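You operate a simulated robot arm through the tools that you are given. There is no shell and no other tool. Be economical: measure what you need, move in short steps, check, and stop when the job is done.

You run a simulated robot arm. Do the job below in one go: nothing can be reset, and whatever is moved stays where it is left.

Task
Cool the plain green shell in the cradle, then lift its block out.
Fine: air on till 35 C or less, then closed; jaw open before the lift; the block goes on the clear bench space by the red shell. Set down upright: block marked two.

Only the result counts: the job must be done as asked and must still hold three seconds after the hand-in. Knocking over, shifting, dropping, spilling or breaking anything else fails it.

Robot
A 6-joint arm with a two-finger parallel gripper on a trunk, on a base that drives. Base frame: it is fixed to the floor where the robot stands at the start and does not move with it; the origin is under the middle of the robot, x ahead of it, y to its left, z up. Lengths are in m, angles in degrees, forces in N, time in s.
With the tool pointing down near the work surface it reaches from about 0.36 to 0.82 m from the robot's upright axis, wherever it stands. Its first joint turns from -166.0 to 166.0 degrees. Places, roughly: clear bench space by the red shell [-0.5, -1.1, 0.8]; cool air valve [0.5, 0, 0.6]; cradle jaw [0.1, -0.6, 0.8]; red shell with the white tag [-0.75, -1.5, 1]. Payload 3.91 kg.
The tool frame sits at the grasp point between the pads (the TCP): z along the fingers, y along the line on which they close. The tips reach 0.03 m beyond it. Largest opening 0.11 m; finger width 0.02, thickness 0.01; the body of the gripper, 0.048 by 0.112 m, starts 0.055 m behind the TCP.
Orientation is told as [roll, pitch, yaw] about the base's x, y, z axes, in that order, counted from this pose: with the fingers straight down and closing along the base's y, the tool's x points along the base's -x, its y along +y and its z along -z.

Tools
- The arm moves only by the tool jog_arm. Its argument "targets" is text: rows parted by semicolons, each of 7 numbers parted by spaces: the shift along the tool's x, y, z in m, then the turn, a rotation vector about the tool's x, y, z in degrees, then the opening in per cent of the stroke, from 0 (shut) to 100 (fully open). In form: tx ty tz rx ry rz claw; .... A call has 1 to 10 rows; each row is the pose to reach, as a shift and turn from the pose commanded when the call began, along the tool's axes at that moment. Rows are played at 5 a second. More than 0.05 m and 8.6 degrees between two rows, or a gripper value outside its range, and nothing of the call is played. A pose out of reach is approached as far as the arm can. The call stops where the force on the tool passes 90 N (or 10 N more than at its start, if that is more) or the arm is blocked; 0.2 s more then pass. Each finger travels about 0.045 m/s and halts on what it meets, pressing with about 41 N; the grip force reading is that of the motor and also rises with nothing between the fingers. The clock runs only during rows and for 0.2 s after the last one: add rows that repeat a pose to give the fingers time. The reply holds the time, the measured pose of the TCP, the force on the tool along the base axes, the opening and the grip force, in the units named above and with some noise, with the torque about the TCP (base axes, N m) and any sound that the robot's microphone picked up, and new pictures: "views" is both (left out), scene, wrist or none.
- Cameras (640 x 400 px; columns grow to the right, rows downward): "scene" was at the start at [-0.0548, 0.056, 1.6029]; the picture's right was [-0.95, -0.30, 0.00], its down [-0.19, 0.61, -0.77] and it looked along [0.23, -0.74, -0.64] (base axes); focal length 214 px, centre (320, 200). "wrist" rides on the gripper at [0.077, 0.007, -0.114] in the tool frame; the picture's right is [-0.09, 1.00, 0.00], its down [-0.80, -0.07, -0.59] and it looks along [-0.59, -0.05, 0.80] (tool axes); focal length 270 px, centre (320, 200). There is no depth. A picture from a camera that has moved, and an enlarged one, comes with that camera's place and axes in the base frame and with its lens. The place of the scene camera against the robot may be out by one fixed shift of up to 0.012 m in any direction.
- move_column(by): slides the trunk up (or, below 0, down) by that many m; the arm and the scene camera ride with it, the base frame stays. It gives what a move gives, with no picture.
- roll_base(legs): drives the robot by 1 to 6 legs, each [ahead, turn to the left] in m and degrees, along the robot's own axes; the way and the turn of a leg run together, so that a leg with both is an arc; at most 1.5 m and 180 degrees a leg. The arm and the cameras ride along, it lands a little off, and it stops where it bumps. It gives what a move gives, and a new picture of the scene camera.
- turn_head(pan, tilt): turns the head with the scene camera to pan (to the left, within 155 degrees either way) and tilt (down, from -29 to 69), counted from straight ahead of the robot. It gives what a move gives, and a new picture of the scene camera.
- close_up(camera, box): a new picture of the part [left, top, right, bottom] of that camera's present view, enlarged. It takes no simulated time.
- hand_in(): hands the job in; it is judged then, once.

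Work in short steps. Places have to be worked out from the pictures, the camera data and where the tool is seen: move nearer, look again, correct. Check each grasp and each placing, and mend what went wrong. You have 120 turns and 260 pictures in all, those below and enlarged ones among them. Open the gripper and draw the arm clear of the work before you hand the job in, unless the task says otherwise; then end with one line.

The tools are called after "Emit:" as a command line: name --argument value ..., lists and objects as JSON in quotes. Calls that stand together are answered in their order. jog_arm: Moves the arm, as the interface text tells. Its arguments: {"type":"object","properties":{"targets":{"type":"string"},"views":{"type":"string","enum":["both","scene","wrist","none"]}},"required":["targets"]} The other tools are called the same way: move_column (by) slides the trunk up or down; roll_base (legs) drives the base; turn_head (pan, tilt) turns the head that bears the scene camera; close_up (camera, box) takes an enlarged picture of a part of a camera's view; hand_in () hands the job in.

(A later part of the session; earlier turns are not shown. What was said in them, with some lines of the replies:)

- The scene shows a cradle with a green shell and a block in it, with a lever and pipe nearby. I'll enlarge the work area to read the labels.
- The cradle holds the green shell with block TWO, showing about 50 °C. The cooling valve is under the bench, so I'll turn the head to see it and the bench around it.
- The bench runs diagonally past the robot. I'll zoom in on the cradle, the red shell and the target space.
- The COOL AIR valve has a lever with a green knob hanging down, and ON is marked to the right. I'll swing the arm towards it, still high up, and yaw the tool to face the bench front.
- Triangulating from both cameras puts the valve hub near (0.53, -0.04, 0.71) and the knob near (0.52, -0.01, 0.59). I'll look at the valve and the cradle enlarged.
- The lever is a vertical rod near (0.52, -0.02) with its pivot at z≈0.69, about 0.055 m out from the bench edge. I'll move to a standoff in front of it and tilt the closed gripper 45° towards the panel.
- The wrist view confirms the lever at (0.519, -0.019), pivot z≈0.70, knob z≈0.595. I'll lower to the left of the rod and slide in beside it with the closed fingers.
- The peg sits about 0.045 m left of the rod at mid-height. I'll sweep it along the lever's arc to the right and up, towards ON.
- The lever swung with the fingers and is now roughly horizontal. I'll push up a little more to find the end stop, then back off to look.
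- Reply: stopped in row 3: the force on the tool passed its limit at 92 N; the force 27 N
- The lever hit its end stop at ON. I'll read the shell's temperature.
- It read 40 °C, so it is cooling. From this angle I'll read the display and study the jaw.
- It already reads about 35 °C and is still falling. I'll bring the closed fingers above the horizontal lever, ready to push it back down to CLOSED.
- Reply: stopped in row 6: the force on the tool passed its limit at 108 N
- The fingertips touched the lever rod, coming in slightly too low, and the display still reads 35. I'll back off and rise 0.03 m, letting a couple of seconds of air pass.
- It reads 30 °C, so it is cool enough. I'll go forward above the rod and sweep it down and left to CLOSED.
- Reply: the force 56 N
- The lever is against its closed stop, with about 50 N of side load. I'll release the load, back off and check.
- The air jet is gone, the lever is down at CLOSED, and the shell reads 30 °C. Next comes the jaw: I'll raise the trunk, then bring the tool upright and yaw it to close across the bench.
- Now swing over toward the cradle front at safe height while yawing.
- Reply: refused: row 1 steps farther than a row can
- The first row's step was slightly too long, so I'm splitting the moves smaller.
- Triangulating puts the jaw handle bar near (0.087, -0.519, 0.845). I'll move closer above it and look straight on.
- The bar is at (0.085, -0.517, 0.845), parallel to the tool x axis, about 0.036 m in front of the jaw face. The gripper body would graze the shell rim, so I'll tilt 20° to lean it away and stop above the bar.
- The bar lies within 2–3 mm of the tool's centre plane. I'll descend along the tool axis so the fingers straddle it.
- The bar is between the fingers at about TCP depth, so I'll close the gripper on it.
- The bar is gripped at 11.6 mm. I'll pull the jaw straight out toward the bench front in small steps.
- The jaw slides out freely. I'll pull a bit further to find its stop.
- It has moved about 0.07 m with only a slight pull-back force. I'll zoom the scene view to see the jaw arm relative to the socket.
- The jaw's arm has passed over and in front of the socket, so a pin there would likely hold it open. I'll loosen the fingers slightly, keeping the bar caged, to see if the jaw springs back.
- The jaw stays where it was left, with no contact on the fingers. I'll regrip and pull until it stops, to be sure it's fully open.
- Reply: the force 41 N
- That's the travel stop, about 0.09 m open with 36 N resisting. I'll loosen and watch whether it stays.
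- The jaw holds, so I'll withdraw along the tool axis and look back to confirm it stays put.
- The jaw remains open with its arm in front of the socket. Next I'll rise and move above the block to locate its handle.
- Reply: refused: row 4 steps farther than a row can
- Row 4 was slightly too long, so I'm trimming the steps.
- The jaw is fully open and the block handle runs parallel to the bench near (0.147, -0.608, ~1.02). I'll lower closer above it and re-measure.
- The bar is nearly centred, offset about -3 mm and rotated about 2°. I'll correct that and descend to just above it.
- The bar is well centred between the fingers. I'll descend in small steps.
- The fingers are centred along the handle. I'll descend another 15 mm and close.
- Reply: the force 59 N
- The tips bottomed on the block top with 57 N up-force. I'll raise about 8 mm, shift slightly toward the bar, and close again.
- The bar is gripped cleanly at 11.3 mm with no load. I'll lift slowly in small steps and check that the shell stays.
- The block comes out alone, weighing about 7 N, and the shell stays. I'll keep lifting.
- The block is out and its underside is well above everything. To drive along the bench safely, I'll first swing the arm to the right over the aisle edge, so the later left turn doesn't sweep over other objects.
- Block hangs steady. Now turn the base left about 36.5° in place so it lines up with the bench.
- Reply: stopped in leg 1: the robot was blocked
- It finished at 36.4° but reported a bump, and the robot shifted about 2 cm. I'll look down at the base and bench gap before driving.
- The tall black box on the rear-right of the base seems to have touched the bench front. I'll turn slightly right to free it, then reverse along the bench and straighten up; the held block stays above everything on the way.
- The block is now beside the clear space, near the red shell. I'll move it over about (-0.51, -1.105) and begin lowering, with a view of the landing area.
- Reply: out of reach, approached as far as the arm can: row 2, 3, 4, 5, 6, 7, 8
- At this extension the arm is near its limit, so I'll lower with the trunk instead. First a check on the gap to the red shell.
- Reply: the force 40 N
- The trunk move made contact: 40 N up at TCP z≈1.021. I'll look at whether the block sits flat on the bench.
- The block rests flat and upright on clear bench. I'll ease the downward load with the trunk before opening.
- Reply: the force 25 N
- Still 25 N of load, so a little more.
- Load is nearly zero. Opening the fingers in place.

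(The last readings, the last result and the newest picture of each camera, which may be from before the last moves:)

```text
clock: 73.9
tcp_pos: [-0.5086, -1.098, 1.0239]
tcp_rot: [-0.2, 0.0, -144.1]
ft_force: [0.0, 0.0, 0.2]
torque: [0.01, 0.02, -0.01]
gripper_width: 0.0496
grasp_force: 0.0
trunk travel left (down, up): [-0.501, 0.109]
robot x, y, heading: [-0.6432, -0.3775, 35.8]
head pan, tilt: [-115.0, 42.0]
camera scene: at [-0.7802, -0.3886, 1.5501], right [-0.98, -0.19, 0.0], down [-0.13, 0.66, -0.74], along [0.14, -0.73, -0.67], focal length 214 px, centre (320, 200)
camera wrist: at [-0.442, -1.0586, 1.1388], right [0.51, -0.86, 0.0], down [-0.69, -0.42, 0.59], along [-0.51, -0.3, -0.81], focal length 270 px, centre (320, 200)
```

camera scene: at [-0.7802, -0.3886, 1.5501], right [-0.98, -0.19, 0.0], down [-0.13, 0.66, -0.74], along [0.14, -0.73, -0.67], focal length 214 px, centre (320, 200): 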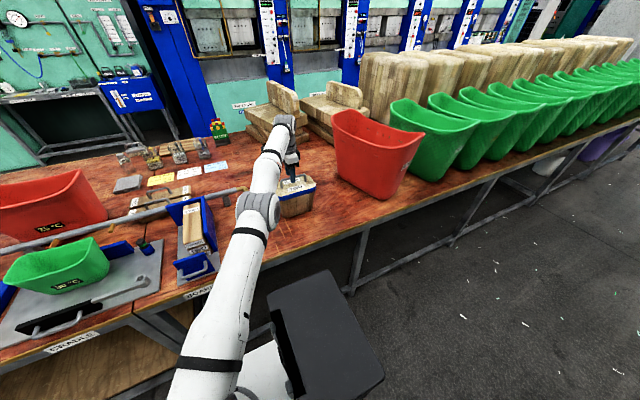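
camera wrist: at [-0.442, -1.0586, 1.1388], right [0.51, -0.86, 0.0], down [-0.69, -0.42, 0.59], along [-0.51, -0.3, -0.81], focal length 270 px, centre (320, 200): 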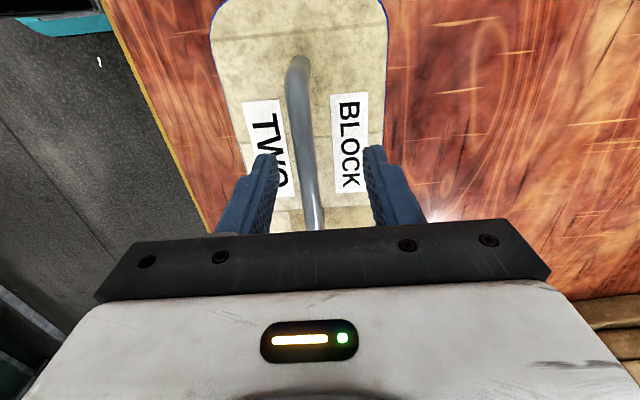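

The block stands free. I'll raise the gripper straight up with the trunk, then retract the arm.

Emit:
move_column --by 0.105

Emit:
jog_arm --targets "0 -0.03 -0.03 0 0 0 60; 0 -0.065 -0.06 0 0 0 60; 0 -0.1 -0.09 0 0 0 60; 0 -0.14 -0.11 0 0 0 60; 0 -0.18 -0.12 0 0 0 60; 0 -0.22 -0.12 0 0 0 60" --views "both"

Emit:
close_up --camera "scene" --box '[0, 130, 240, 370]'

Emit:
close_up --camera "scene" --box '[220, 90, 430, 260]'

```text
clock: 75.2
tcp_pos: [-0.5091, -1.0969, 1.1288]
tcp_rot: [-0.3, 0.1, -144.1]
ft_force: [-0.5, 0.5, -0.3]
torque: [0.0, 0.02, 0.0]
gripper_width: 0.0497
grasp_force: 0.0
trunk travel left (down, up): [-0.606, 0.004]
robot x, y, heading: [-0.6397, -0.3795, 35.9]
head pan, tilt: [-115.0, 42.0]
```

```text
clock: 76.6
tcp_pos: [-0.6383, -0.9195, 1.2486]
tcp_rot: [-0.2, 0.1, -144.0]
ft_force: [-0.1, -0.2, 0.6]
torque: [-0.04, -0.02, -0.02]
gripper_width: 0.066
grasp_force: 0.2
trunk travel left (down, up): [-0.606, 0.004]
robot x, y, heading: [-0.6405, -0.3792, 36.0]
head pan, tilt: [-115.0, 42.0]
camera scene: at [-0.7807, -0.3872, 1.655], right [-0.98, -0.19, 0.0], down [-0.13, 0.66, -0.74], along [0.14, -0.73, -0.67], focal length 214 px, centre (320, 200)
camera wrist: at [-0.5711, -0.8802, 1.3631], right [0.51, -0.86, 0.0], down [-0.69, -0.41, 0.59], along [-0.51, -0.3, -0.81], focal length 270 px, centre (320, 200)
```

scene: 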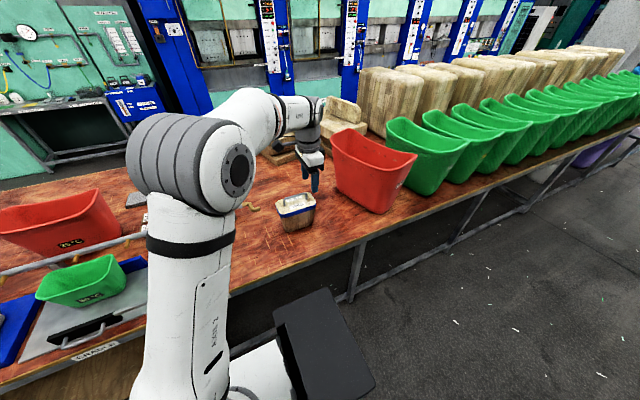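
wrist: 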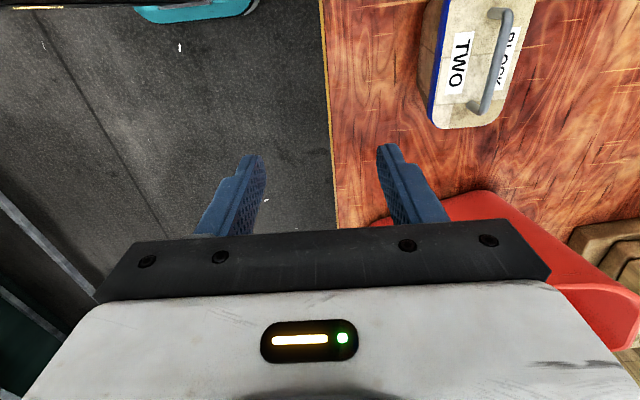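

```text
1.67 times, centred on (120, 250) of scene
camera zoom: at [-0.7807, -0.3872, 1.655], right [-0.98, -0.19, 0.0], down [-0.13, 0.66, -0.74], along [0.14, -0.73, -0.67], focal length 358 px, centre (653, 117)
```

zoom: 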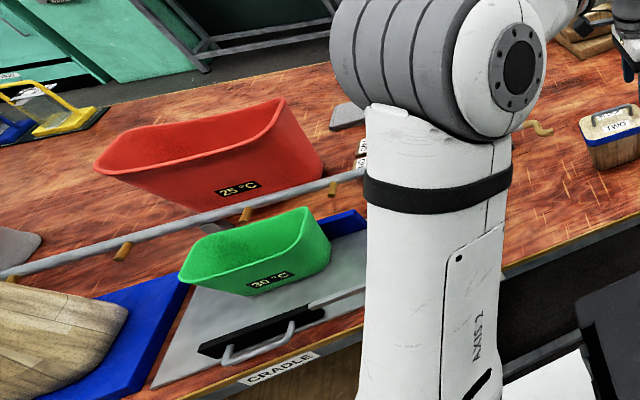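

```text
2.35 times, centred on (325, 175) of scene
camera zoom: at [-0.7807, -0.3872, 1.655], right [-0.98, -0.19, 0.0], down [-0.13, 0.66, -0.74], along [0.14, -0.73, -0.67], focal length 505 px, centre (308, 259)
```

zoom: 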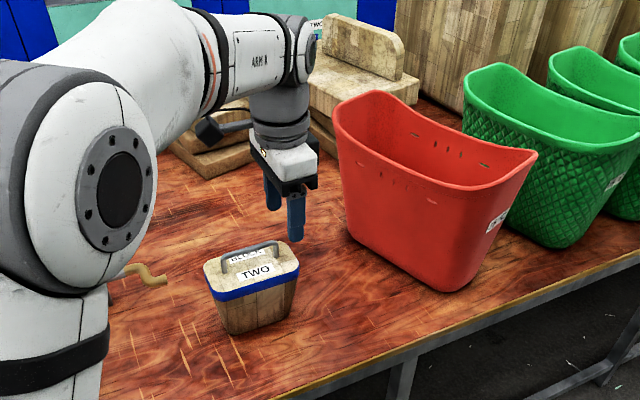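

Everything checks: block TWO stands upright by the red shell, the shell reads 30 °C, the jaw is open, the valve is closed, and the gripper is open and clear. I'm handing in.

Emit:
hand_in

```text
The job is handed in.
```

The green shell was cooled to 30 °C and the air closed, then the jaw was opened and block TWO was lifted out and set upright on the clear bench by the red shell. The base stopped once as "blocked" while turning, probably against the bench front; nothing looked out of place afterwards.
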